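You operate a simulated robot arm through the tools that you are given. There is no shell and no other tool.

Carry out the task below with a simulated robot arm. There is one attempt and no reset: what you move stays moved.

JOB
Swap the feeder's blue tape roll for the beige one and feed one strip.
Fine: blue roll on the bench; shut the roll cover before you pull the feed lever. Where these are worked on the way, their far stop is far enough and under half their travel is too little: roll cover.
Where things are to end (x, y in the base frame): tape roll within 0.06 m of [0.33, -0.29].

The check looks at the end state, three seconds after you hand in, the way a careful person would. Anything else that was tipped, shoved, dropped, spilled or broken makes it a failure. A push-on lid holds only when it is set on centred and level and pressed home; a screw cap is set on level and turned clockwise until tight.

ROBOT AND FRAMES
A 7-joint arm with a two-finger parallel gripper, fixed in place. Base frame: the origin is on the floor under the middle of its stand, x ahead of it, y to its left, z up; the work surface is at about z = 0.8. Units: m, rad, N and s.
With the tool pointing down near the work surface it reaches from about 0.1 to 0.66 m from the base axis. Its first joint turns from -1.152 to 1.152 rad. Payload 1.57 kg.
The TCP is the grasp point between the finger pads, 0.03 m short of the fingertips. In the tool frame z runs along the fingers and y along their closing line. The gripper opens to 0.08 m. The fingers are 0.017 m wide and 0.012 m thick; the gripper's body (0.04 by 0.082 m) begins 0.08 m behind the TCP.
Orientation is told as [roll, pitch, yaw] about the base's x, y, z axes, in that order, counted from this pose: with the fingers straight down and closing along the base's y, the tool's x points along the base's -x, its y along +y and its z along -z.

CONTROLS
- The arm moves only by the tool nudge_tool. Its argument "deltas" is a list of rows, each an object of numbers (a shift or turn left out is 0, a gripper value left out holds the last): "dx", "dy", "dz": the shift along the tool's x, y, z in mm; "rx", "ry", "rz": the turn, a rotation vector about the tool's x, y, z in rad. In form: [{"dx": .., "dy": .., "dz": .., "rx": .., "ry": .., "rz": ..}, ...]. A call has 1 to 20 rows; each row shifts and turns the commanded pose from where the row before left it, along the tool's axes as they then stand. "claw" is the opening, from 0 (shut) to 1 (fully open), set as the call begins (left out, the last holds). A row lasts 0.2 s, in which the tool goes at most 0.05 m and 0.15 rad; a call with a longer step from one row to the next is refused whole, and so is a gripper value outside its range. Where a pose cannot be reached the arm comes as near as it can. A force on the tool above 90 N (or 10 N above the force at the start of the call, whichever is more), or a blocked arm, ends the call early, and 0.2 s more pass. The fingers move at their own pace (about 0.072 m/s each) and stop on an object; they squeeze with about 23 N. The grip force told is the motor's: it shows also when the fingers shut on nothing. Time passes only in rows, and 0.2 s behind the last, so rows that do not move let the fingers close. The reply holds the time, the measured pose of the TCP, the force on the tool along the base axes, the opening and the grip force, in the units named above and with some noise, with the torque about the TCP (base axes, N m) and any sound that the robot's microphone picked up.
- Cameras (640 x 400 px; columns grow to the right, rows downward): "scene" is fixed at [0.0366, 0.4179, 1.4202]; the picture's right is [-0.92, -0.40, 0.00], its down [-0.24, 0.56, -0.80] and it looks along [0.32, -0.73, -0.61] (base axes); focal length 214 px, centre (320, 200). "wrist" rides on the gripper at [0.072, -0.007, -0.122] in the tool frame; the picture's right is [0.09, 1.00, 0.00], its down [-0.84, 0.08, -0.54] and it looks along [-0.54, 0.05, 0.84] (tool axes); focal length 238 px, centre (320, 200). There is no depth. A picture from a camera that has moved, and an enlarged one, comes with that camera's place and axes in the base frame and with its lens.
- camera(camera): a new picture of that camera. The clock stands still meanwhile.
- close_up(camera, box): a new picture of the part [left, top, right, bottom] of that camera's present view, enlarged. The clock stands still meanwhile.
- finish_job(): hands the job in; it is judged then, once.

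Nothing tells you positions but the pictures and the camera data. Unless the task says otherwise, let go and move clear before handing in.

The tools are called after "Request:" by a JSON object that holds its "name" and its "arguments". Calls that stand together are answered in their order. nudge_tool: Moves the arm, as the interface text tells. Its arguments: {"type":"object","properties":{"deltas":{"type":"array","items":{"type":"object","properties":{"dx":{"type":"number"},"dy":{"type":"number"},"dz":{"type":"number"},"rx":{"type":"number"},"ry":{"type":"number"},"rz":{"type":"number"}}}},"claw":{"type":"number"}},"required":["deltas"]} The other tools are called the same way: camera (camera) takes a picture; close_up (camera, box) takes an enlarged picture of a part of a camera's view; finish_job () hands the job in.

At the start:

```text
time: 0.0
tcp_pos: [0.313, 0.0554, 1.2889]
orientation: [0.001, 0.0, 0.0]
force: [-0.4, -0.2, -0.3]
ft_torque: [0.0, 0.01, -0.01]
opening: 0.0801
grasp_force: 0.1
```

scene: 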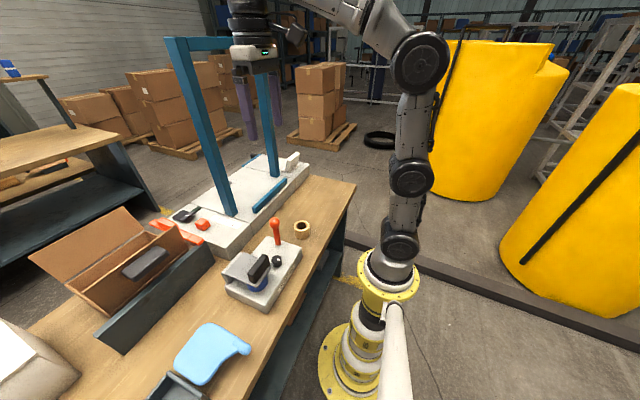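
wrist: 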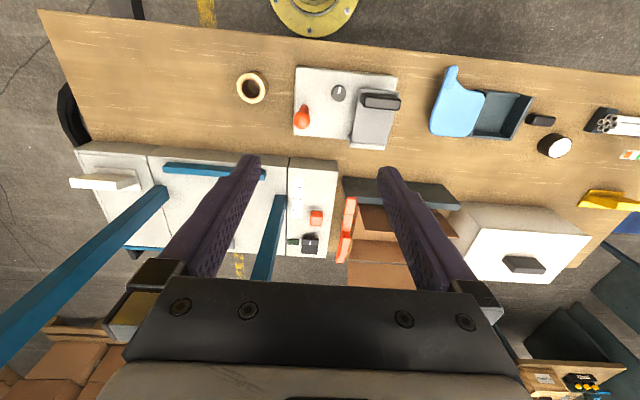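

I see a feeder (white base with red lever, black knob, and a grey cover) and a beige roll beside it on the bench. I'll take enlarged pictures before moving.

Request:
{"name": "close_up", "arguments": {"camera": "scene", "box": [210, 200, 330, 320]}}

Request:
{"name": "close_up", "arguments": {"camera": "wrist", "box": [220, 40, 420, 180]}}

```text
3.33 times, centred on (270, 260) of scene
camera zoom: at [0.0366, 0.4179, 1.4202], right [-0.92, -0.4, 0.0], down [-0.24, 0.56, -0.8], along [0.32, -0.73, -0.61], focal length 715 px, centre (487, 0)
```

zoom: 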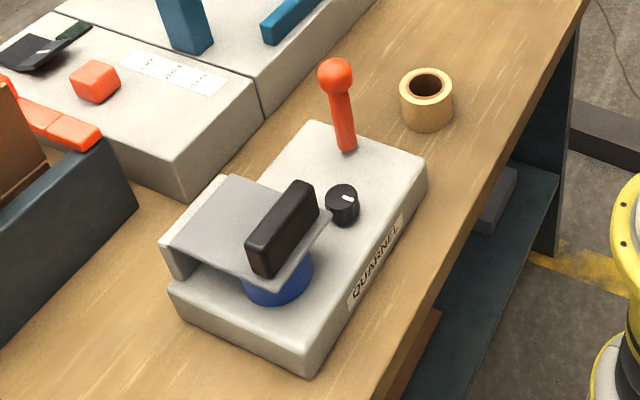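

```text
2.86 times, centred on (320, 110) of wrist
camera zoom: at [0.2407, 0.0479, 1.4115], right [-0.09, 1.0, 0.0], down [0.84, 0.08, 0.54], along [0.54, 0.05, -0.84], focal length 681 px, centre (320, 457)
```

zoom: 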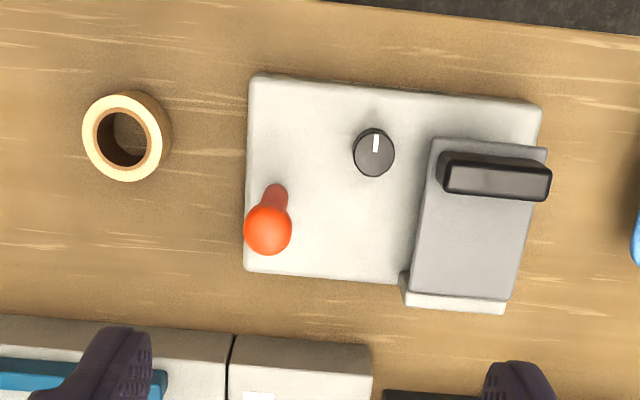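

The feeder stands around (0.34, 0.11) with its cover hinged on the far side, and the beige roll is near (0.335, -0.10). I'll lower the wrist camera for a better look before touching anything.

Request:
{"name": "nudge_tool", "arguments": {"deltas": [{"dx": 10, "dy": 10, "dz": 35}, {"dx": 10, "dy": 10, "dz": 35}, {"dx": 10, "dy": 10, "dz": 35}, {"dx": 10, "dy": 10, "dz": 35}, {"dx": 10, "dy": 10, "dz": 35}, {}], "claw": 1}}

Request:
{"name": "camera", "arguments": {"camera": "wrist"}}

Request:
{"name": "close_up", "arguments": {"camera": "wrist", "box": [200, 40, 440, 190]}}

```text
time: 1.4
tcp_pos: [0.2629, 0.1057, 1.1142]
orientation: [0.001, 0.0, -0.001]
force: [0.2, -0.1, -0.8]
ft_torque: [-0.01, 0.0, -0.01]
opening: 0.0799
grasp_force: 0.0
```

```text
taken
camera wrist: at [0.1898, 0.0983, 1.237], right [-0.09, 1.0, 0.0], down [0.84, 0.08, 0.54], along [0.54, 0.05, -0.84], focal length 238 px, centre (320, 200)
```

wrist: 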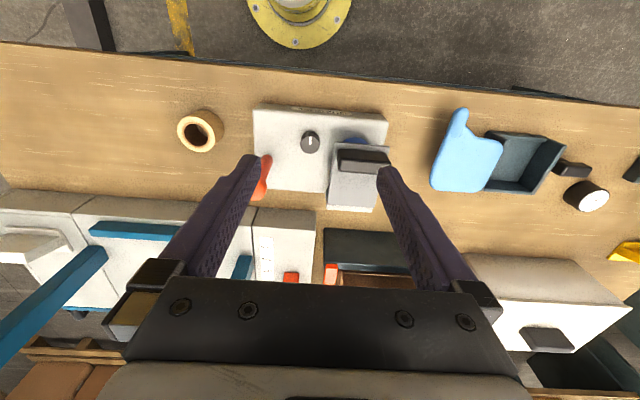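

```text
2.67 times, centred on (320, 115) of wrist
camera zoom: at [0.1898, 0.0983, 1.237], right [-0.09, 1.0, 0.0], down [0.84, 0.08, 0.54], along [0.54, 0.05, -0.84], focal length 636 px, centre (320, 427)
```

zoom: 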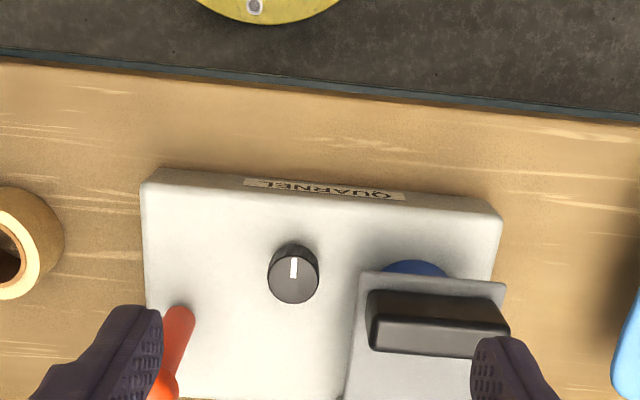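

The cover's black handle seems to top out near (0.322, 0.169, 0.945). I'll take tighter close-ups to get the cover, hinge, lever and roll geometry.

Request:
{"name": "close_up", "arguments": {"camera": "scene", "box": [220, 240, 284, 280]}}

Request:
{"name": "close_up", "arguments": {"camera": "scene", "box": [230, 210, 326, 270]}}

Request:
{"name": "close_up", "arguments": {"camera": "scene", "box": [220, 250, 316, 310]}}

```text
10.00 times, centred on (252, 260) of scene
camera zoom: at [0.0366, 0.4179, 1.4202], right [-0.92, -0.4, 0.0], down [-0.24, 0.56, -0.8], along [0.32, -0.73, -0.61], focal length 2145 px, centre (1000, -400)
```

zoom: 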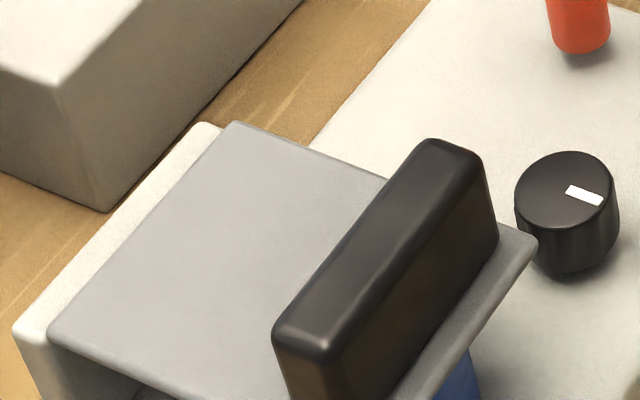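

```text
6.67 times, centred on (278, 240) of scene
camera zoom: at [0.0366, 0.4179, 1.4202], right [-0.92, -0.4, 0.0], down [-0.24, 0.56, -0.8], along [0.32, -0.73, -0.61], focal length 1430 px, centre (600, -67)
```

zoom: 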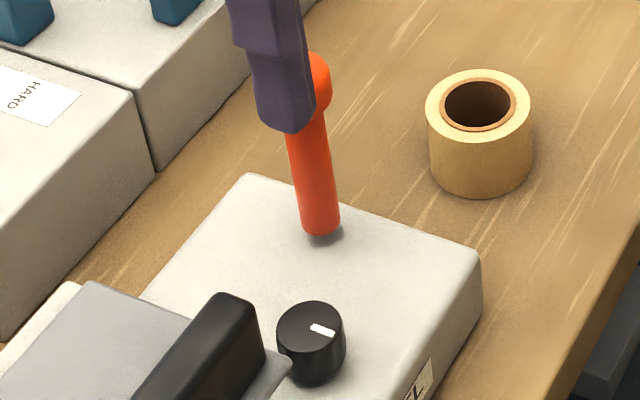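

```text
6.67 times, centred on (268, 280) of scene
camera zoom: at [0.0366, 0.4179, 1.4202], right [-0.92, -0.4, 0.0], down [-0.24, 0.56, -0.8], along [0.32, -0.73, -0.61], focal length 1430 px, centre (667, -333)
```

zoom: 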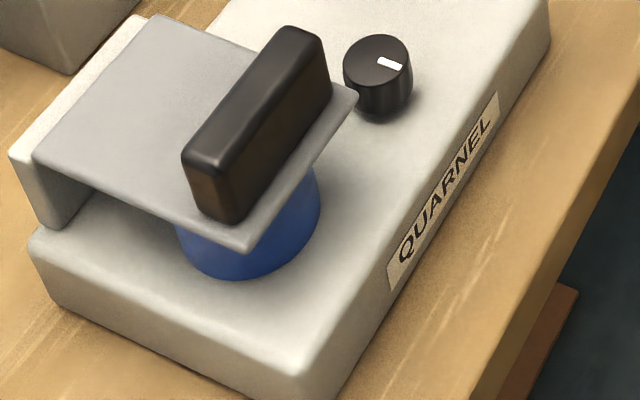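

The cover is a flat plate on a rear hinge wall, with a y-aligned handle about 65 mm long. I'll move above the handle with the fingers still well clear and get a second view to fix its height.

Request:
{"name": "nudge_tool", "arguments": {"deltas": [{"dx": -15, "dy": 20, "dz": 10}, {"dx": -16, "dy": 20, "dz": 15}, {"dx": -16, "dy": 21, "dz": 15}, {}], "claw": 1}}

Request:
{"name": "camera", "arguments": {"camera": "wrist"}}

Request:
{"name": "close_up", "arguments": {"camera": "wrist", "box": [224, 80, 416, 200]}}

Request:
{"name": "close_up", "arguments": {"camera": "scene", "box": [190, 180, 318, 260]}}

```text
time: 2.4
tcp_pos: [0.3101, 0.1658, 1.0742]
orientation: [-0.001, -0.002, 0.001]
force: [0.6, 0.7, -0.5]
ft_torque: [-0.03, -0.02, 0.03]
opening: 0.0801
grasp_force: 0.1
```

```text
taken
camera wrist: at [0.2381, 0.1583, 1.1968], right [-0.09, 1.0, 0.0], down [0.84, 0.08, 0.54], along [0.54, 0.05, -0.84], focal length 238 px, centre (320, 200)
```

wrist: 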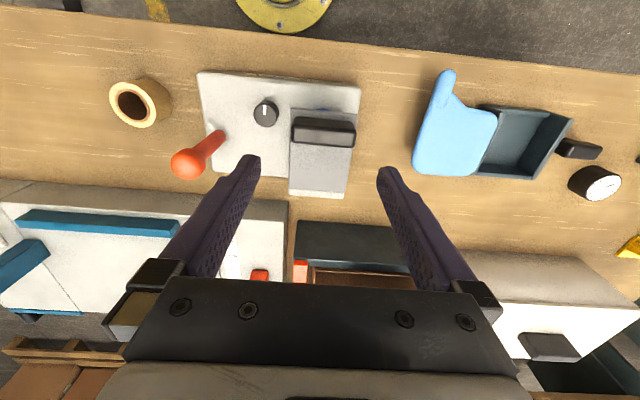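

```text
3.33 times, centred on (320, 140) of wrist
camera zoom: at [0.2381, 0.1583, 1.1968], right [-0.09, 1.0, 0.0], down [0.84, 0.08, 0.54], along [0.54, 0.05, -0.84], focal length 794 px, centre (320, 400)
```

zoom: 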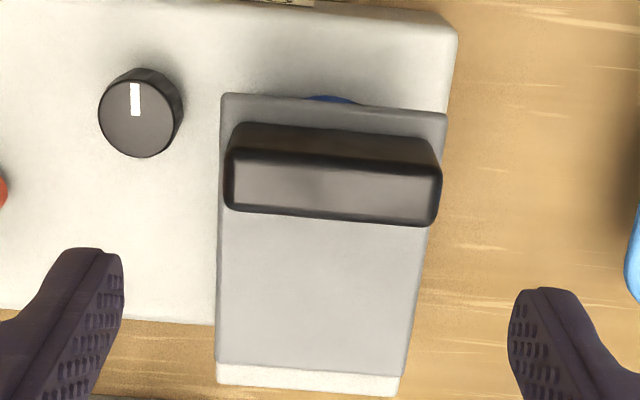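

```text
5.00 times, centred on (254, 220) of scene
camera zoom: at [0.0366, 0.4179, 1.4202], right [-0.92, -0.4, 0.0], down [-0.24, 0.56, -0.8], along [0.32, -0.73, -0.61], focal length 1072 px, centre (650, 100)
```

zoom: 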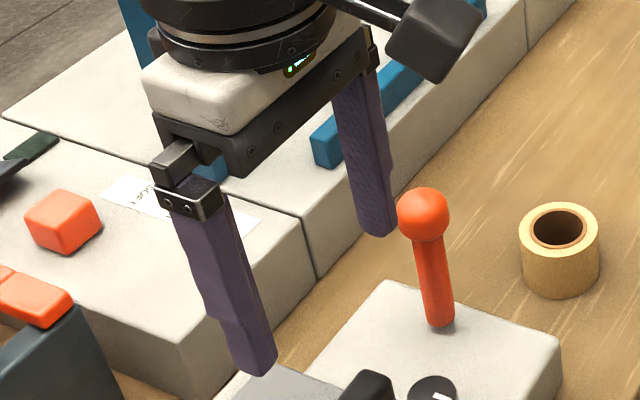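

The handle top is near z 0.955 and centred around (0.316, 0.169), and the plate top is about z 0.92 with the hinge near x 0.40. I'll come down to just above the handle with open fingers straddling its ends, then check alignment.

Request:
{"name": "nudge_tool", "arguments": {"deltas": [{"dx": -3, "dy": 2, "dz": 30}, {"dx": -3, "dy": 2, "dz": 30}, {"dz": 18}, {}], "claw": 1}}

Request:
{"name": "camera", "arguments": {"camera": "wrist"}}

Request:
{"name": "close_up", "arguments": {"camera": "scene", "box": [206, 220, 302, 280]}}

```text
time: 3.4
tcp_pos: [0.3148, 0.1686, 0.9956]
orientation: [0.0, 0.001, 0.0]
force: [-1.1, -0.5, 0.3]
ft_torque: [-0.01, 0.0, 0.01]
opening: 0.0797
grasp_force: 0.2
```

```text
taken
camera wrist: at [0.2431, 0.1623, 1.1181], right [-0.09, 1.0, 0.0], down [0.84, 0.08, 0.54], along [0.54, 0.05, -0.84], focal length 238 px, centre (320, 200)
```

wrist: 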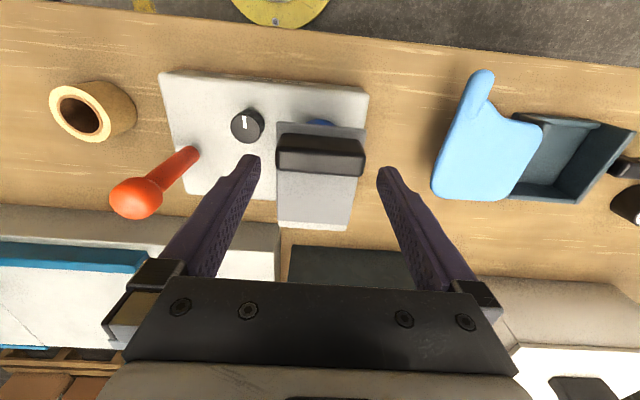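

```text
6.67 times, centred on (254, 250) of scene
camera zoom: at [0.0366, 0.4179, 1.4202], right [-0.92, -0.4, 0.0], down [-0.24, 0.56, -0.8], along [0.32, -0.73, -0.61], focal length 1430 px, centre (760, -133)
```

zoom: 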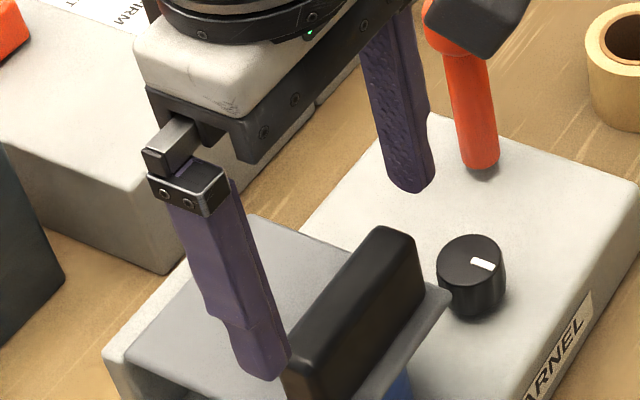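

The handle sits centred between the fingertips. I'll go down 28 mm to straddle its ends and close gently on it.

Request:
{"name": "nudge_tool", "arguments": {"deltas": [{"dx": -1, "dz": 14}, {"dz": 14}, {}], "claw": 1}}

Request:
{"name": "nudge_tool", "arguments": {"deltas": [{}, {}, {}], "claw": 0.5}}

Request:
{"name": "close_up", "arguments": {"camera": "scene", "box": [206, 230, 302, 290]}}

Request:
{"name": "camera", "arguments": {"camera": "wrist"}}

```text
time: 4.2
tcp_pos: [0.3161, 0.1687, 0.9678]
orientation: [-0.001, 0.001, -0.001]
force: [-0.1, 0.3, -0.1]
ft_torque: [0.0, -0.01, 0.02]
opening: 0.0799
grasp_force: 0.0
```

```text
time: 5.0
tcp_pos: [0.3164, 0.1709, 0.9688]
orientation: [0.003, 0.0, 0.0]
force: [0.1, 9.0, -3.9]
ft_torque: [0.46, 0.31, -0.03]
opening: 0.0695
grasp_force: 44.8
```

```text
6.67 times, centred on (254, 260) of scene
camera zoom: at [0.0366, 0.4181, 1.4201], right [-0.92, -0.4, 0.0], down [-0.24, 0.56, -0.8], along [0.32, -0.73, -0.61], focal length 1430 px, centre (760, -200)
```

zoom: 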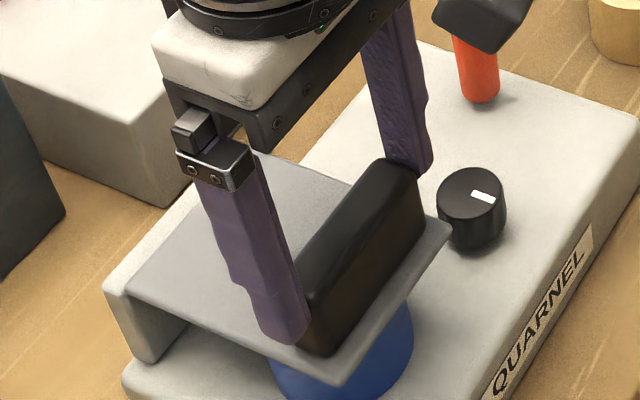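

```text
taken
camera wrist: at [0.2448, 0.1628, 1.0907], right [-0.09, 1.0, 0.0], down [0.84, 0.08, 0.54], along [0.54, 0.05, -0.84], focal length 238 px, centre (320, 200)
```

wrist: 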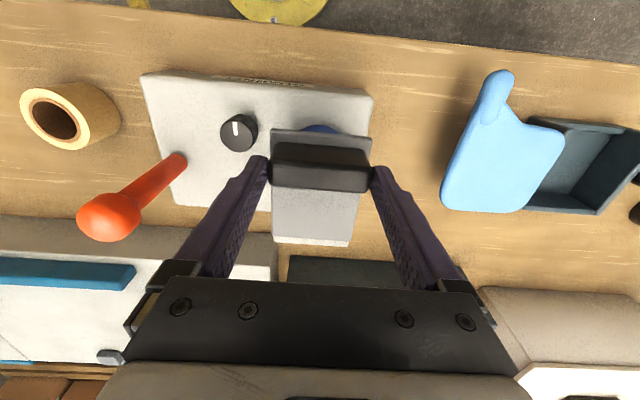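

I have the handle by its ends and it centres near y 0.171. I'll start lifting along the hinge arc in small steps, watching the force.

Request:
{"name": "nudge_tool", "arguments": {"deltas": [{"dy": 2}, {"dx": -3.3, "dz": -7.3}, {"dx": -3.6, "dz": -6.9}, {}], "claw": 0.5}}

Request:
{"name": "close_up", "arguments": {"camera": "scene", "box": [206, 230, 302, 290]}}

```text
time: 6.0
tcp_pos: [0.3232, 0.1704, 0.9811]
orientation: [-0.004, 0.007, 0.002]
force: [-8.7, -3.4, -10.8]
ft_torque: [-0.14, 1.5, 0.02]
opening: 0.0695
grasp_force: 45.1
```

```text
6.67 times, centred on (254, 260) of scene
camera zoom: at [0.0365, 0.4178, 1.4202], right [-0.92, -0.4, 0.0], down [-0.24, 0.56, -0.8], along [0.32, -0.73, -0.61], focal length 1430 px, centre (760, -200)
```

zoom: 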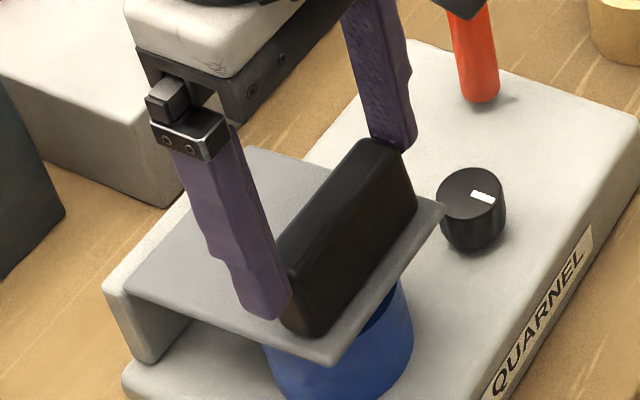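

The cover is lifting with about 14 N. I'll continue along the arc to roughly 50°.

Request:
{"name": "nudge_tool", "arguments": {"deltas": [{"dx": -4.3, "dz": -6.5}, {"dx": -4.8, "dz": -6.2}, {"dx": -5.4, "dz": -5.7}, {"dx": -5.9, "dz": -5.2}, {"dx": -6.3, "dz": -4.7}, {"dx": -6.7, "dz": -4.1}, {}], "claw": 0.5}}

Request:
{"name": "close_up", "arguments": {"camera": "scene", "box": [206, 220, 302, 280]}}

Request:
{"name": "camera", "arguments": {"camera": "wrist"}}

```text
time: 7.6
tcp_pos: [0.3539, 0.1695, 1.0151]
orientation: [-0.005, 0.012, -0.001]
force: [-17.0, -15.4, 1.6]
ft_torque: [-0.37, 1.64, 0.05]
opening: 0.0696
grasp_force: 44.7
```

```text
6.67 times, centred on (254, 250) of scene
camera zoom: at [0.0361, 0.4174, 1.4204], right [-0.92, -0.4, 0.0], down [-0.24, 0.56, -0.8], along [0.32, -0.73, -0.61], focal length 1430 px, centre (760, -133)
```

zoom: 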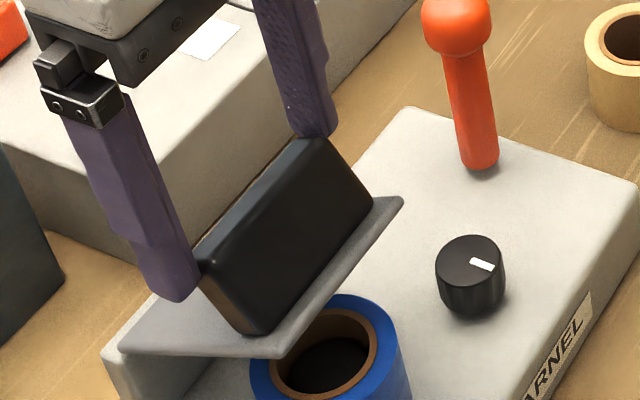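

```text
taken
camera wrist: at [0.2832, 0.1637, 1.138], right [-0.09, 1.0, 0.0], down [0.84, 0.08, 0.53], along [0.53, 0.05, -0.85], focal length 238 px, centre (320, 200)
```

wrist: 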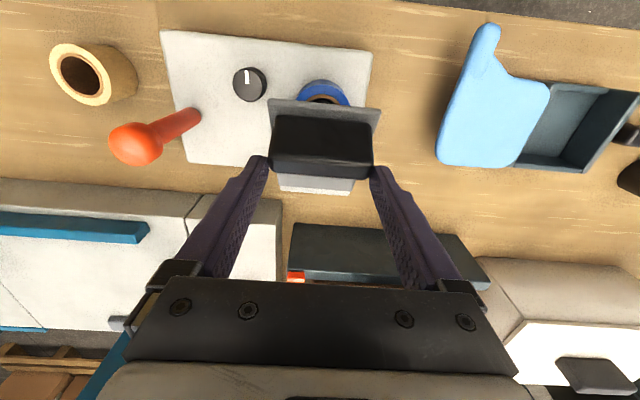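

The cover is about 40° open and the blue roll shows beneath it. I'll keep following the arc to around 80°.

Request:
{"name": "nudge_tool", "arguments": {"deltas": [{"dx": -7.0, "dy": -1, "dz": -3.5}, {"dx": -7.3, "dz": -2.9}, {"dx": -7.5, "dz": -2.2}, {"dx": -7.7, "dz": -1.6}, {"dx": -7.8, "dz": -0.9}, {"dx": -7.8, "dz": -0.2}, {"dx": -7.8, "dz": 0.5}, {"dx": -7.8, "dz": 1.1}, {}], "claw": 0.5}}

Request:
{"name": "close_up", "arguments": {"camera": "scene", "box": [190, 200, 318, 280]}}

Request:
{"name": "camera", "arguments": {"camera": "wrist"}}

```text
time: 9.6
tcp_pos: [0.4167, 0.1707, 1.0252]
orientation: [-0.003, 0.002, 0.0]
force: [-10.7, -16.5, 22.8]
ft_torque: [-0.59, 1.25, 0.04]
opening: 0.0687
grasp_force: 45.6
```

```text
5.00 times, centred on (254, 240) of scene
camera zoom: at [0.036, 0.4173, 1.4204], right [-0.92, -0.4, 0.0], down [-0.24, 0.56, -0.79], along [0.32, -0.73, -0.61], focal length 1072 px, centre (650, 0)
```

zoom: 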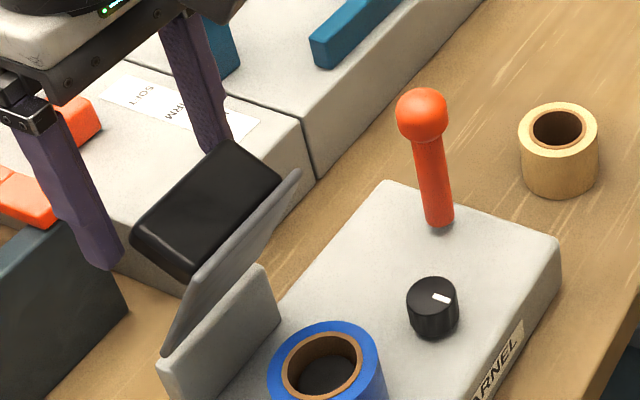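

```text
taken
camera wrist: at [0.3444, 0.1634, 1.1483], right [-0.09, 1.0, 0.0], down [0.84, 0.08, 0.54], along [0.54, 0.05, -0.84], focal length 238 px, centre (320, 200)
```

wrist: 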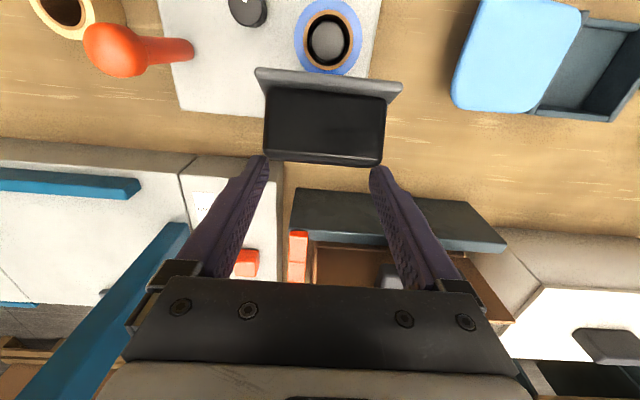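

The cover is at about 75–80°. I'll go a bit further, easing past vertical and watching for the far stop.

Request:
{"name": "nudge_tool", "arguments": {"deltas": [{"dx": -7.6, "dy": -1, "dz": 0.8}, {"dx": -7.5, "dz": 1.6}, {"dx": -7.2, "dz": 2.3}, {}], "claw": 0.5}}

Request:
{"name": "close_up", "arguments": {"camera": "scene", "box": [190, 200, 318, 280]}}

Request:
{"name": "camera", "arguments": {"camera": "wrist"}}

```text
time: 10.6
tcp_pos: [0.4401, 0.1693, 1.0179]
orientation: [-0.001, 0.0, 0.003]
force: [-0.1, 0.1, -0.1]
ft_torque: [0.01, -0.03, -0.04]
opening: 0.0402
grasp_force: 0.1
```

```text
5.00 times, centred on (254, 240) of scene
camera zoom: at [0.0366, 0.4179, 1.4202], right [-0.92, -0.4, 0.0], down [-0.24, 0.56, -0.8], along [0.32, -0.73, -0.61], focal length 1072 px, centre (650, 0)
```

zoom: 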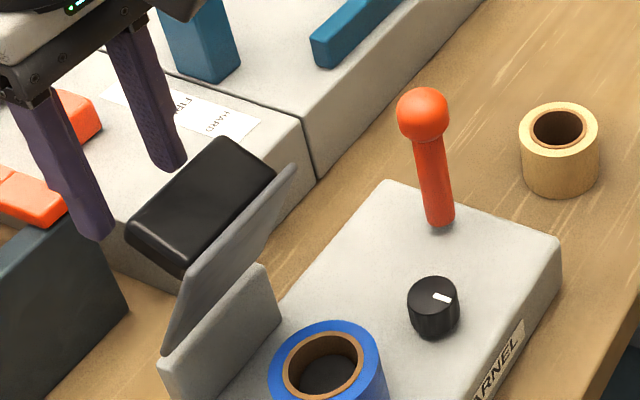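

```text
taken
camera wrist: at [0.3681, 0.1628, 1.1415], right [-0.09, 1.0, 0.0], down [0.84, 0.08, 0.54], along [0.54, 0.05, -0.84], focal length 238 px, centre (320, 200)
```

wrist: 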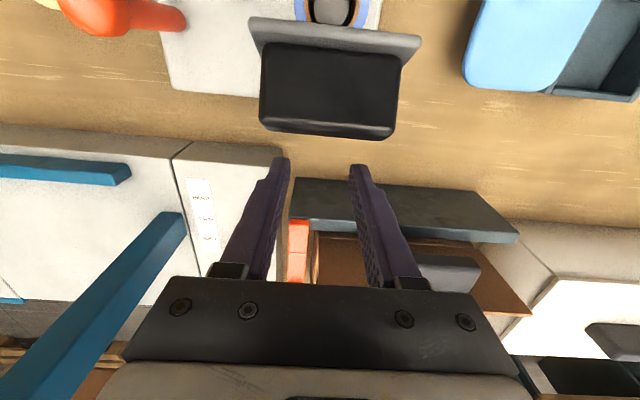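

The fingers slipped off the handle, but the cover stays up at about 80° by itself. I'll lift straight up, move back toward the robot side, and check that the cover holds.

Request:
{"name": "nudge_tool", "arguments": {"deltas": [{"dz": -40}, {"dz": -45}, {"dx": 40}, {"dx": 45}, {"dx": 45}, {"dx": 30}, {}], "claw": 0.5}}

Request:
{"name": "camera", "arguments": {"camera": "wrist"}}

Request:
{"name": "close_up", "arguments": {"camera": "scene", "box": [200, 220, 312, 290]}}

Request:
{"name": "close_up", "arguments": {"camera": "wrist", "box": [220, 80, 412, 200]}}

```text
time: 12.2
tcp_pos: [0.2783, 0.1687, 1.102]
orientation: [-0.001, 0.0, -0.001]
force: [-0.6, -0.4, -0.2]
ft_torque: [-0.01, 0.02, -0.03]
opening: 0.0399
grasp_force: 0.0
```

```text
taken
camera wrist: at [0.2072, 0.1617, 1.225], right [-0.09, 1.0, 0.0], down [0.84, 0.08, 0.54], along [0.54, 0.05, -0.84], focal length 238 px, centre (320, 200)
```

wrist: 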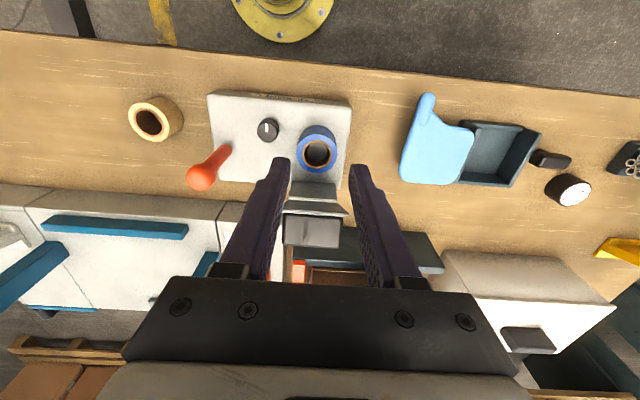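

```text
5.71 times, centred on (256, 255) of scene
camera zoom: at [0.0365, 0.4179, 1.4202], right [-0.92, -0.4, 0.0], down [-0.24, 0.56, -0.8], along [0.32, -0.73, -0.61], focal length 1226 px, centre (686, -114)
```

zoom: 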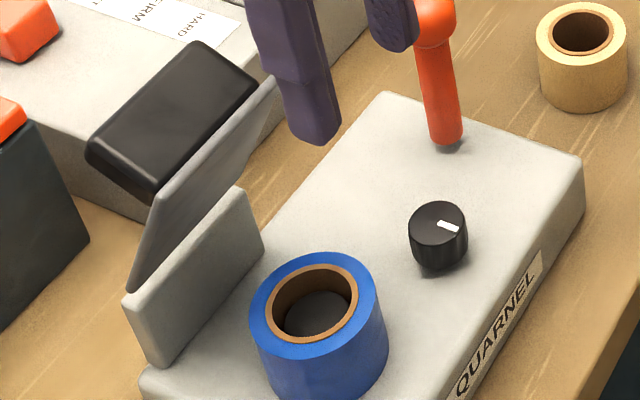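

```text
3.33 times, centred on (316, 140) of wrist
camera zoom: at [0.2072, 0.1617, 1.225], right [-0.09, 1.0, 0.0], down [0.84, 0.08, 0.54], along [0.54, 0.05, -0.84], focal length 794 px, centre (333, 400)
```

zoom: 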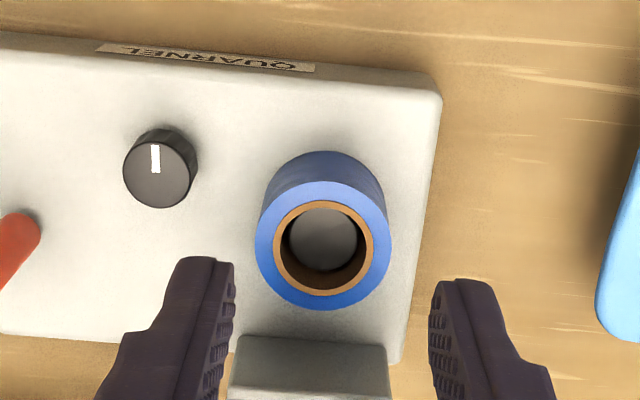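

The cover holds by itself, with the blue roll now exposed near (0.339, 0.170) and its top near z 0.90. I'll check the cover's opening angle more closely before going in for the roll.

Request:
{"name": "close_up", "arguments": {"camera": "wrist", "box": [256, 160, 384, 240]}}

Request:
{"name": "close_up", "arguments": {"camera": "scene", "box": [206, 220, 270, 260]}}

```text
5.00 times, centred on (320, 200) of wrist
camera zoom: at [0.2072, 0.1617, 1.225], right [-0.09, 1.0, 0.0], down [0.84, 0.08, 0.54], along [0.54, 0.05, -0.84], focal length 1192 px, centre (320, 200)
```

zoom: 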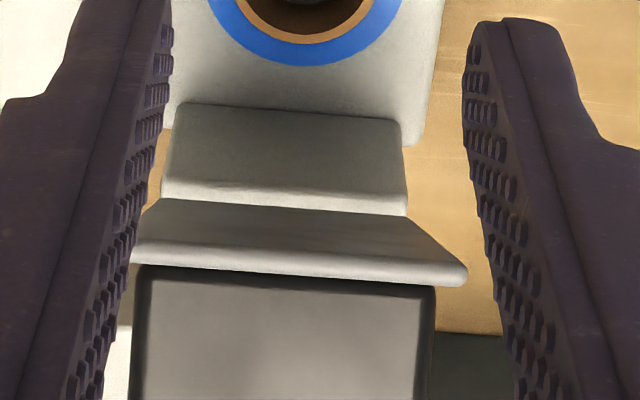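

```text
10.00 times, centred on (238, 240) of scene
camera zoom: at [0.0365, 0.4179, 1.4202], right [-0.92, -0.4, 0.0], down [-0.24, 0.56, -0.8], along [0.32, -0.73, -0.61], focal length 2145 px, centre (1140, -200)
```

zoom: 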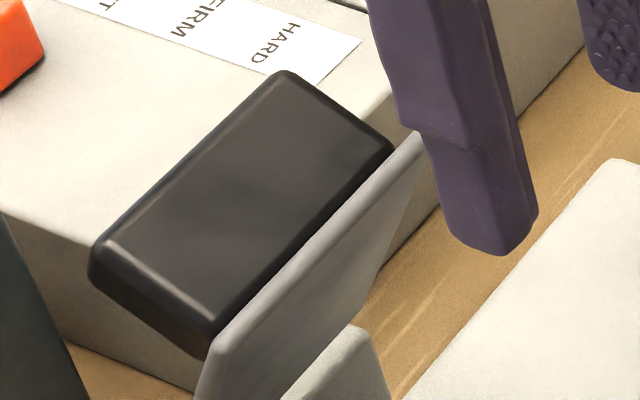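

The cover is open only about 65°, and its top edge leans toward the roll. I'll close the fingers and push the plate's underside further back, in small steps until it reaches its stop.

Request:
{"name": "nudge_tool", "arguments": {"deltas": [{"dz": 28}, {"dz": 28}, {"dz": 28}, {"dz": 28}, {"dx": -20}, {"dx": -20}, {"dx": -10}, {}], "claw": 0}}

Request:
{"name": "nudge_tool", "arguments": {"deltas": [{"dx": -7}, {"dx": -7}, {"dx": -7}, {"dx": -7}, {}], "claw": 0}}

Request:
{"name": "close_up", "arguments": {"camera": "scene", "box": [200, 210, 296, 270]}}

```text
time: 14.0
tcp_pos: [0.3311, 0.1692, 0.992]
orientation: [-0.001, -0.001, 0.0]
force: [-0.4, 0.2, 0.4]
ft_torque: [0.0, -0.01, 0.02]
opening: 0.0003
grasp_force: 21.2
```

```text
time: 15.2
tcp_pos: [0.3572, 0.1697, 0.9923]
orientation: [0.0, 0.002, 0.001]
force: [0.0, -0.4, 0.1]
ft_torque: [0.0, -0.01, 0.02]
opening: 0.0
grasp_force: 21.5
```

```text
6.67 times, centred on (248, 240) of scene
camera zoom: at [0.0366, 0.4179, 1.4202], right [-0.92, -0.4, 0.0], down [-0.24, 0.56, -0.8], along [0.32, -0.73, -0.61], focal length 1430 px, centre (800, -67)
```

zoom: 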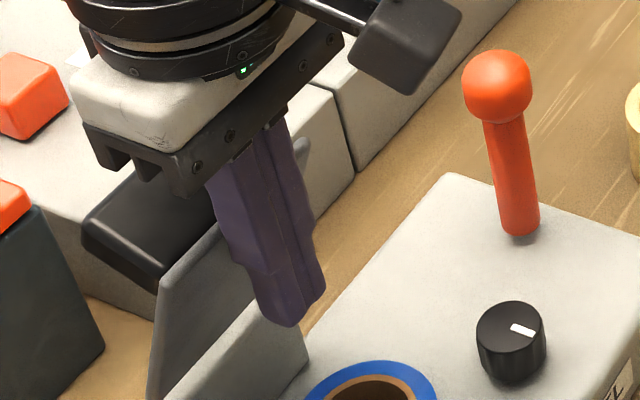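

No contact yet. I'll carry on pushing in small steps.

Request:
{"name": "nudge_tool", "arguments": {"deltas": [{"dx": -5}, {"dx": -5}, {"dx": -5}, {"dx": -5}, {}], "claw": 0}}

Request:
{"name": "close_up", "arguments": {"camera": "scene", "box": [200, 210, 296, 270]}}

```text
time: 16.4
tcp_pos: [0.3776, 0.1695, 0.9937]
orientation: [-0.001, 0.0, 0.0]
force: [0.1, -0.2, 1.4]
ft_torque: [-0.01, -0.03, 0.01]
opening: 0.0
grasp_force: 21.1
```

```text
6.67 times, centred on (248, 240) of scene
camera zoom: at [0.0366, 0.4179, 1.4202], right [-0.92, -0.4, 0.0], down [-0.24, 0.56, -0.8], along [0.32, -0.73, -0.61], focal length 1430 px, centre (800, -67)
```

zoom: 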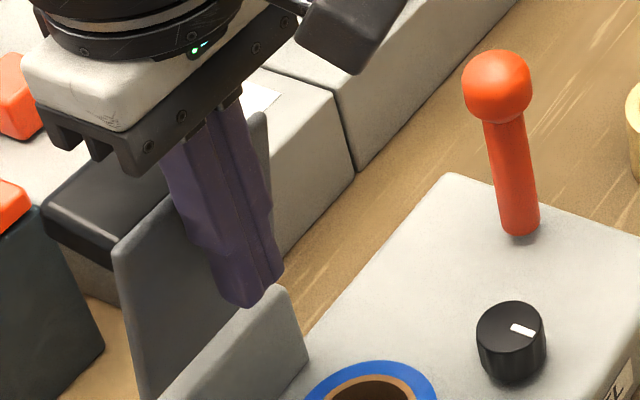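

The cover is moving back easily. I'll continue.

Request:
{"name": "nudge_tool", "arguments": {"deltas": [{"dx": -5}, {"dx": -5}, {"dx": -5}, {"dx": -5}, {}], "claw": 0}}

Request:
{"name": "close_up", "arguments": {"camera": "scene", "box": [190, 210, 286, 270]}}

```text
time: 17.6
tcp_pos: [0.3988, 0.171, 0.9933]
orientation: [0.0, 0.001, 0.001]
force: [0.1, 0.4, 0.6]
ft_torque: [0.01, -0.03, -0.02]
opening: 0.0001
grasp_force: 21.4
```

```text
6.67 times, centred on (238, 240) of scene
camera zoom: at [0.0366, 0.4179, 1.4202], right [-0.92, -0.4, 0.0], down [-0.24, 0.56, -0.8], along [0.32, -0.73, -0.61], focal length 1430 px, centre (867, -67)
```

zoom: 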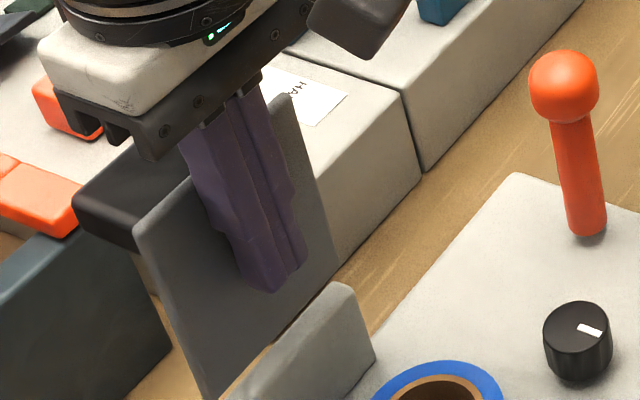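

The cover is around vertical now. A couple more small pushes should find the far stop or at least take it well past vertical.

Request:
{"name": "nudge_tool", "arguments": {"deltas": [{"dx": -5}, {"dx": -5}, {"dx": -4}, {}], "claw": 0}}

Request:
{"name": "close_up", "arguments": {"camera": "scene", "box": [190, 210, 286, 270]}}

Request:
{"name": "camera", "arguments": {"camera": "wrist"}}

```text
time: 18.6
tcp_pos: [0.4133, 0.1711, 0.9925]
orientation: [0.001, 0.0, 0.0]
force: [1.1, 0.5, 0.4]
ft_torque: [0.0, 0.03, 0.0]
opening: 0.0
grasp_force: 22.0
```

```text
6.67 times, centred on (238, 240) of scene
camera zoom: at [0.0366, 0.4179, 1.4202], right [-0.92, -0.4, 0.0], down [-0.24, 0.56, -0.8], along [0.32, -0.73, -0.61], focal length 1430 px, centre (867, -67)
```

zoom: 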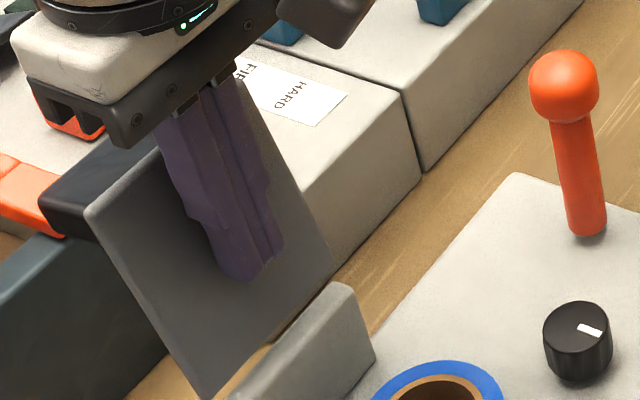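

```text
taken
camera wrist: at [0.3398, 0.1627, 1.115], right [-0.09, 1.0, 0.0], down [0.84, 0.08, 0.54], along [0.54, 0.05, -0.84], focal length 238 px, centre (320, 200)
```

wrist: 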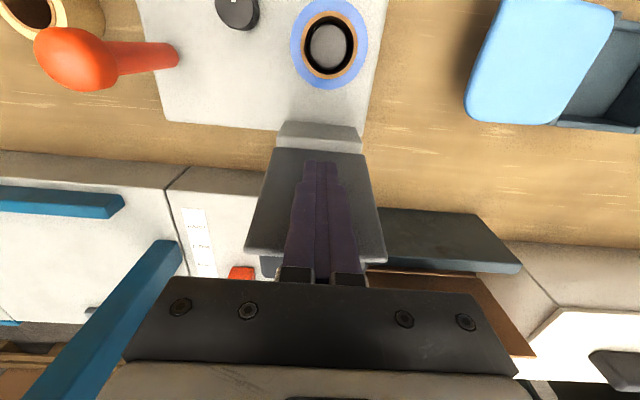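

The cover is now well past vertical (about 100°) and the roll is fully exposed. I'll back off, open the fingers and look at the blue roll from above to pin its centre.

Request:
{"name": "nudge_tool", "arguments": {"deltas": [{"dx": 30}, {"dx": 30, "dz": -15}, {"dx": 35, "dz": -20}, {"dx": 25, "dz": -20}, {}, {}], "claw": 1}}

Request:
{"name": "close_up", "arguments": {"camera": "wrist", "box": [224, 60, 416, 180]}}

Request:
{"name": "close_up", "arguments": {"camera": "scene", "box": [190, 220, 302, 290]}}

```text
time: 20.0
tcp_pos: [0.2903, 0.1717, 1.0481]
orientation: [-0.001, -0.001, 0.001]
force: [0.2, -0.2, 0.6]
ft_torque: [-0.03, -0.05, 0.03]
opening: 0.0799
grasp_force: 0.1
```

```text
3.33 times, centred on (320, 120) of wrist
camera zoom: at [0.2189, 0.1646, 1.1711], right [-0.09, 1.0, 0.0], down [0.84, 0.08, 0.54], along [0.54, 0.05, -0.84], focal length 794 px, centre (320, 467)
```

zoom: 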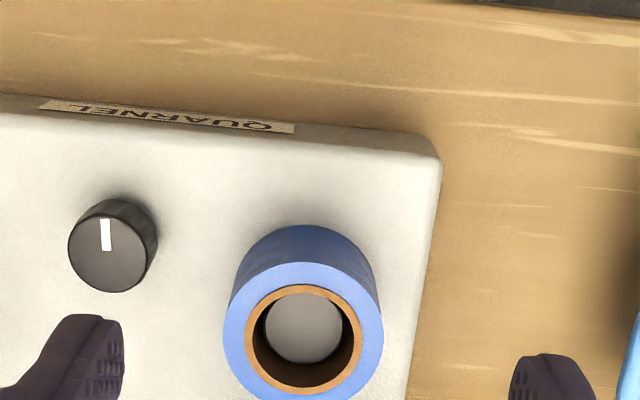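

```text
5.71 times, centred on (246, 255) of scene
camera zoom: at [0.0366, 0.4179, 1.4202], right [-0.92, -0.4, 0.0], down [-0.24, 0.56, -0.8], along [0.32, -0.73, -0.61], focal length 1226 px, centre (743, -114)
```

zoom: 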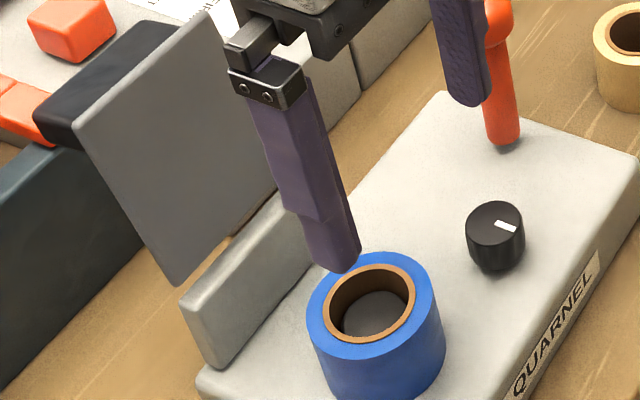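

The blue roll's centre is near (0.339, 0.1697), spanning z ≈ 0.85–0.90 on a grey spindle. I'll move over it and go down with open fingers straddling it.

Request:
{"name": "nudge_tool", "arguments": {"deltas": [{"dx": -25, "dy": -1}, {"dx": -24, "dy": -1}, {"dz": 30}, {"dz": 35}, {"dz": 35}, {}], "claw": 1}}

Request:
{"name": "camera", "arguments": {"camera": "wrist"}}

Request:
{"name": "close_up", "arguments": {"camera": "scene", "box": [206, 230, 302, 290]}}

```text
time: 21.4
tcp_pos: [0.3401, 0.1689, 0.947]
orientation: [0.0, 0.002, -0.001]
force: [-0.2, 0.2, -0.5]
ft_torque: [0.03, -0.04, 0.01]
opening: 0.0799
grasp_force: 0.1
```

```text
taken
camera wrist: at [0.2682, 0.1612, 1.0707], right [-0.09, 1.0, 0.0], down [0.84, 0.08, 0.54], along [0.54, 0.05, -0.84], focal length 238 px, centre (320, 200)
```

wrist: 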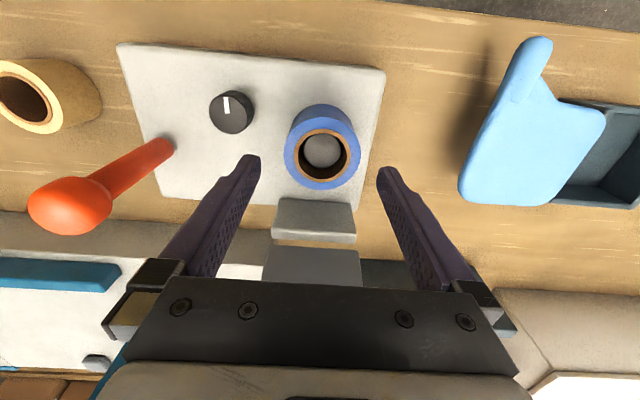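

```text
6.67 times, centred on (254, 260) of scene
camera zoom: at [0.0366, 0.4179, 1.4202], right [-0.92, -0.4, 0.0], down [-0.24, 0.56, -0.8], along [0.32, -0.73, -0.61], focal length 1430 px, centre (760, -200)
```

zoom: 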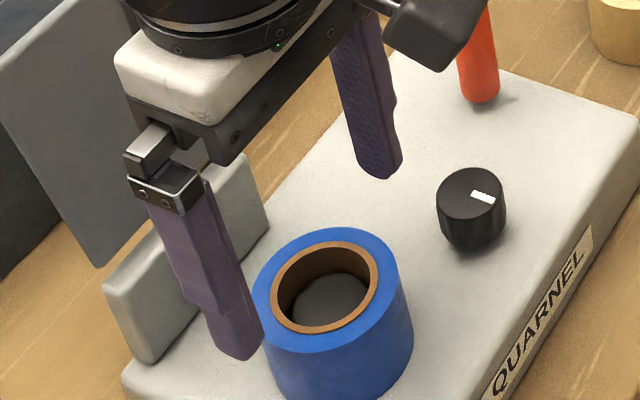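

Alignment looks good. I'll descend around the roll and close on it.

Request:
{"name": "nudge_tool", "arguments": {"deltas": [{"dx": 1, "dy": 1, "dz": 20}, {"dz": 20}, {"dz": 10}, {}], "claw": 1}}

Request:
{"name": "nudge_tool", "arguments": {"deltas": [{}, {}, {}], "claw": 0.3}}

Request:
{"name": "close_up", "arguments": {"camera": "scene", "box": [206, 230, 302, 290]}}

```text
time: 22.4
tcp_pos: [0.3396, 0.1692, 0.8971]
orientation: [0.0, -0.001, 0.0]
force: [0.1, 0.2, -0.1]
ft_torque: [0.01, 0.0, -0.02]
opening: 0.0799
grasp_force: 0.1
```

```text
time: 23.2
tcp_pos: [0.34, 0.1694, 0.898]
orientation: [0.0, 0.0, 0.001]
force: [0.7, 0.3, -0.2]
ft_torque: [0.0, -0.01, 0.01]
opening: 0.0588
grasp_force: 22.7
```

```text
6.67 times, centred on (254, 260) of scene
camera zoom: at [0.0366, 0.4179, 1.4202], right [-0.92, -0.4, 0.0], down [-0.24, 0.56, -0.8], along [0.32, -0.73, -0.61], focal length 1430 px, centre (760, -200)
```

zoom: 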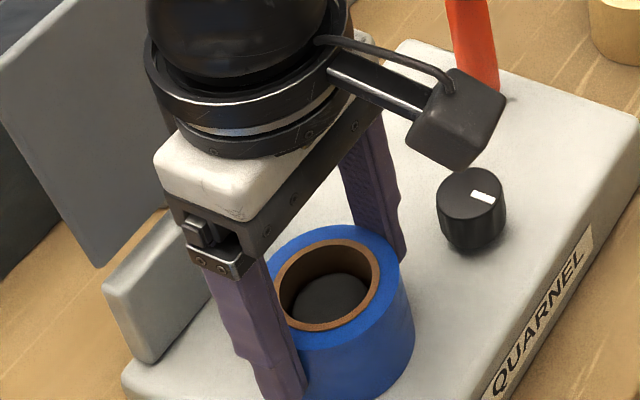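

I have the blue roll (about 59 mm wide). I'll lift it straight off the spindle and check that it came up cleanly.

Request:
{"name": "nudge_tool", "arguments": {"deltas": [{"dz": -10}, {"dz": -20}, {"dz": -25}, {"dz": -30}, {"dz": -35}, {"dz": -40}, {"dz": -40}, {}], "claw": 0.3}}

Request:
{"name": "camera", "arguments": {"camera": "scene"}}

Request:
{"name": "camera", "arguments": {"camera": "wrist"}}

```text
time: 25.0
tcp_pos: [0.3383, 0.1693, 1.0983]
orientation: [-0.001, -0.001, 0.0]
force: [1.2, 0.9, 0.3]
ft_torque: [0.0, 0.01, 0.0]
opening: 0.0586
grasp_force: 23.3
```

```text
taken
```

scene: 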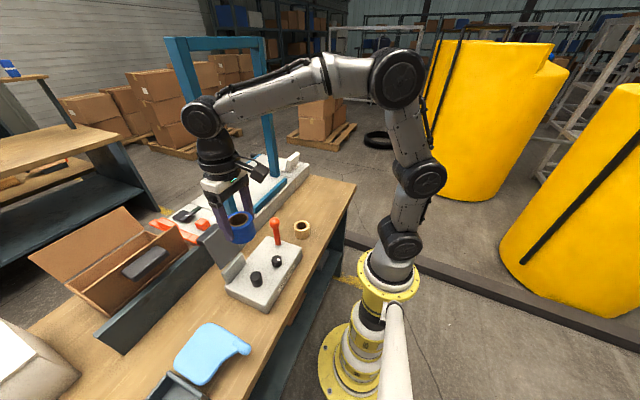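

```text
taken
camera wrist: at [0.2668, 0.1626, 1.2201], right [-0.09, 1.0, 0.0], down [0.84, 0.08, 0.54], along [0.54, 0.05, -0.84], focal length 238 px, centre (320, 200)
```

wrist: 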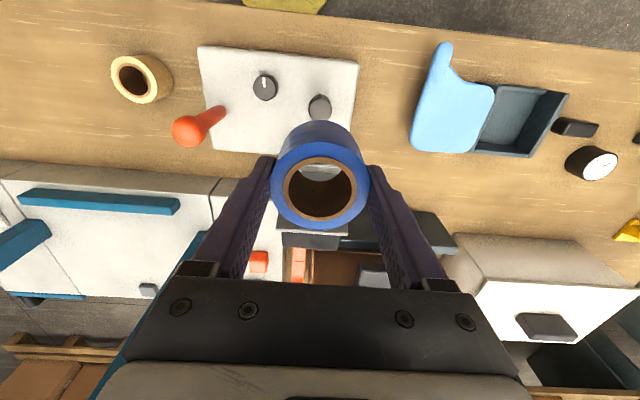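

The blue roll is off. With the spindle bare, I'll measure its position now, since the beige roll must go over it.

Request:
{"name": "close_up", "arguments": {"camera": "scene", "box": [216, 240, 312, 300]}}

Request:
{"name": "close_up", "arguments": {"camera": "wrist", "box": [240, 50, 400, 150]}}

```text
6.67 times, centred on (264, 270) of scene
camera zoom: at [0.0366, 0.4179, 1.4202], right [-0.92, -0.4, 0.0], down [-0.24, 0.56, -0.8], along [0.32, -0.73, -0.61], focal length 1430 px, centre (693, -267)
```

zoom: 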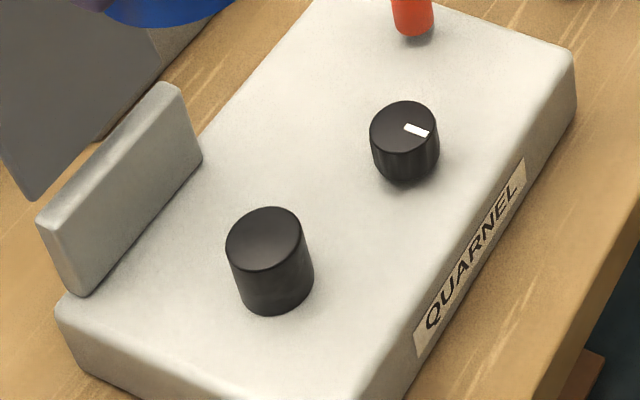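

```text
4.00 times, centred on (320, 100) of wrist
camera zoom: at [0.2668, 0.1626, 1.2201], right [-0.09, 1.0, 0.0], down [0.84, 0.08, 0.54], along [0.54, 0.05, -0.84], focal length 953 px, centre (320, 600)
```

zoom: 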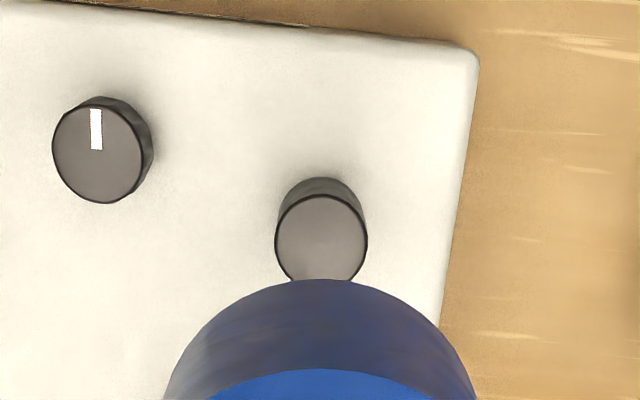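

The spindle is about 32 mm across, centred near (0.340, 0.1695) with its top near z 0.883. Next I'll carry the blue roll high over the lever to its spot at (0.33, -0.29).

Request:
{"name": "close_up", "arguments": {"camera": "wrist", "box": [240, 120, 400, 220]}}

Request:
{"name": "nudge_tool", "arguments": {"deltas": [{"dx": 1, "dy": -20}, {"dx": 1, "dy": -38}, {"dx": 1, "dy": -40}, {"dx": 1, "dy": -40}, {"dx": 1, "dy": -40}, {"dx": 1, "dy": -40}, {"dx": 1, "dy": -40}, {"dx": 1, "dy": -40}, {"dy": -40}, {"dy": -40}, {"dy": -40}, {"dy": -30}, {"dy": -11}, {}], "claw": 0.3}}

Request:
{"name": "camera", "arguments": {"camera": "wrist"}}

Request:
{"name": "camera", "arguments": {"camera": "scene"}}

```text
4.00 times, centred on (320, 170) of wrist
camera zoom: at [0.2668, 0.1626, 1.2201], right [-0.09, 1.0, 0.0], down [0.84, 0.08, 0.54], along [0.54, 0.05, -0.84], focal length 953 px, centre (320, 320)
```

zoom: 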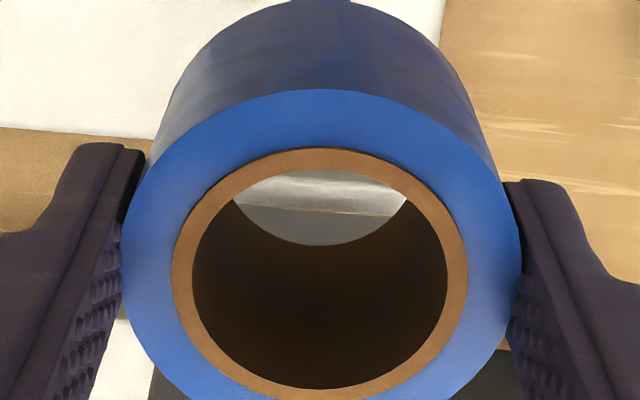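

```text
time: 28.0
tcp_pos: [0.3316, -0.2908, 1.0985]
orientation: [0.0, 0.0, 0.0]
force: [-0.6, -0.1, -1.2]
ft_torque: [-0.02, 0.0, 0.02]
opening: 0.0586
grasp_force: 23.3
```

```text
taken
camera wrist: at [0.2596, -0.2971, 1.2199], right [-0.09, 1.0, 0.0], down [0.84, 0.08, 0.54], along [0.54, 0.05, -0.84], focal length 238 px, centre (320, 200)
```

wrist: 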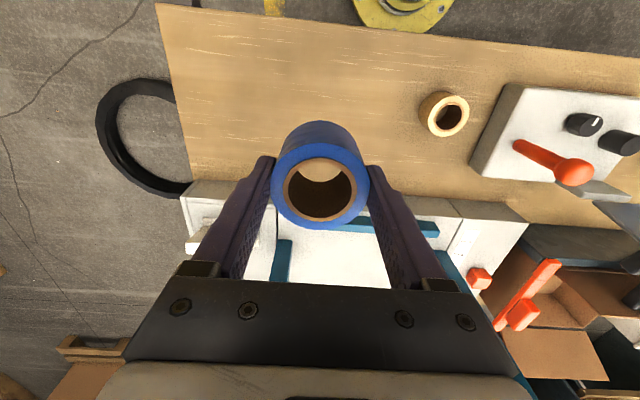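

```text
taken
```

scene: 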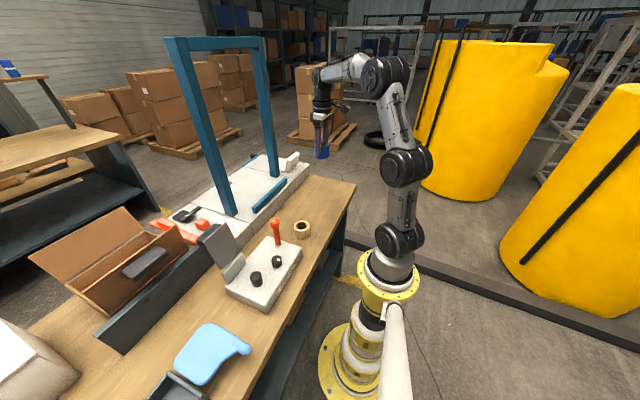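

The blue roll is above a clear piece of bench at its target. I'll lower it to just above the surface and then ease it down with small steps.

Request:
{"name": "nudge_tool", "arguments": {"deltas": [{"dz": 35}, {"dz": 40}, {"dz": 40}, {"dz": 40}, {"dz": 40}, {"dz": 30}, {"dz": 13}, {}], "claw": 0.3}}

Request:
{"name": "nudge_tool", "arguments": {"deltas": [{"dz": 3}, {"dz": 3}, {"dz": 3}, {}], "claw": 0.3}}

Request:
{"name": "close_up", "arguments": {"camera": "scene", "box": [280, 160, 360, 210]}}

```text
time: 29.8
tcp_pos: [0.3339, -0.2887, 0.8595]
orientation: [0.001, 0.002, 0.002]
force: [0.5, 0.6, 0.0]
ft_torque: [0.0, 0.01, -0.01]
opening: 0.0588
grasp_force: 23.0
```

```text
time: 30.8
tcp_pos: [0.3335, -0.2902, 0.8504]
orientation: [0.0, -0.001, -0.001]
force: [0.1, -0.7, -0.9]
ft_torque: [-0.03, -0.01, -0.01]
opening: 0.0585
grasp_force: 22.9
```

```text
8.00 times, centred on (320, 185) of scene
camera zoom: at [0.0366, 0.4179, 1.4202], right [-0.92, -0.4, 0.0], down [-0.24, 0.56, -0.8], along [0.32, -0.73, -0.61], focal length 1716 px, centre (320, 320)
```

zoom: 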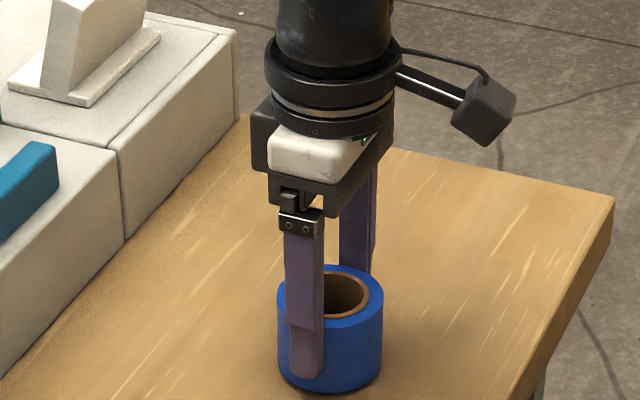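

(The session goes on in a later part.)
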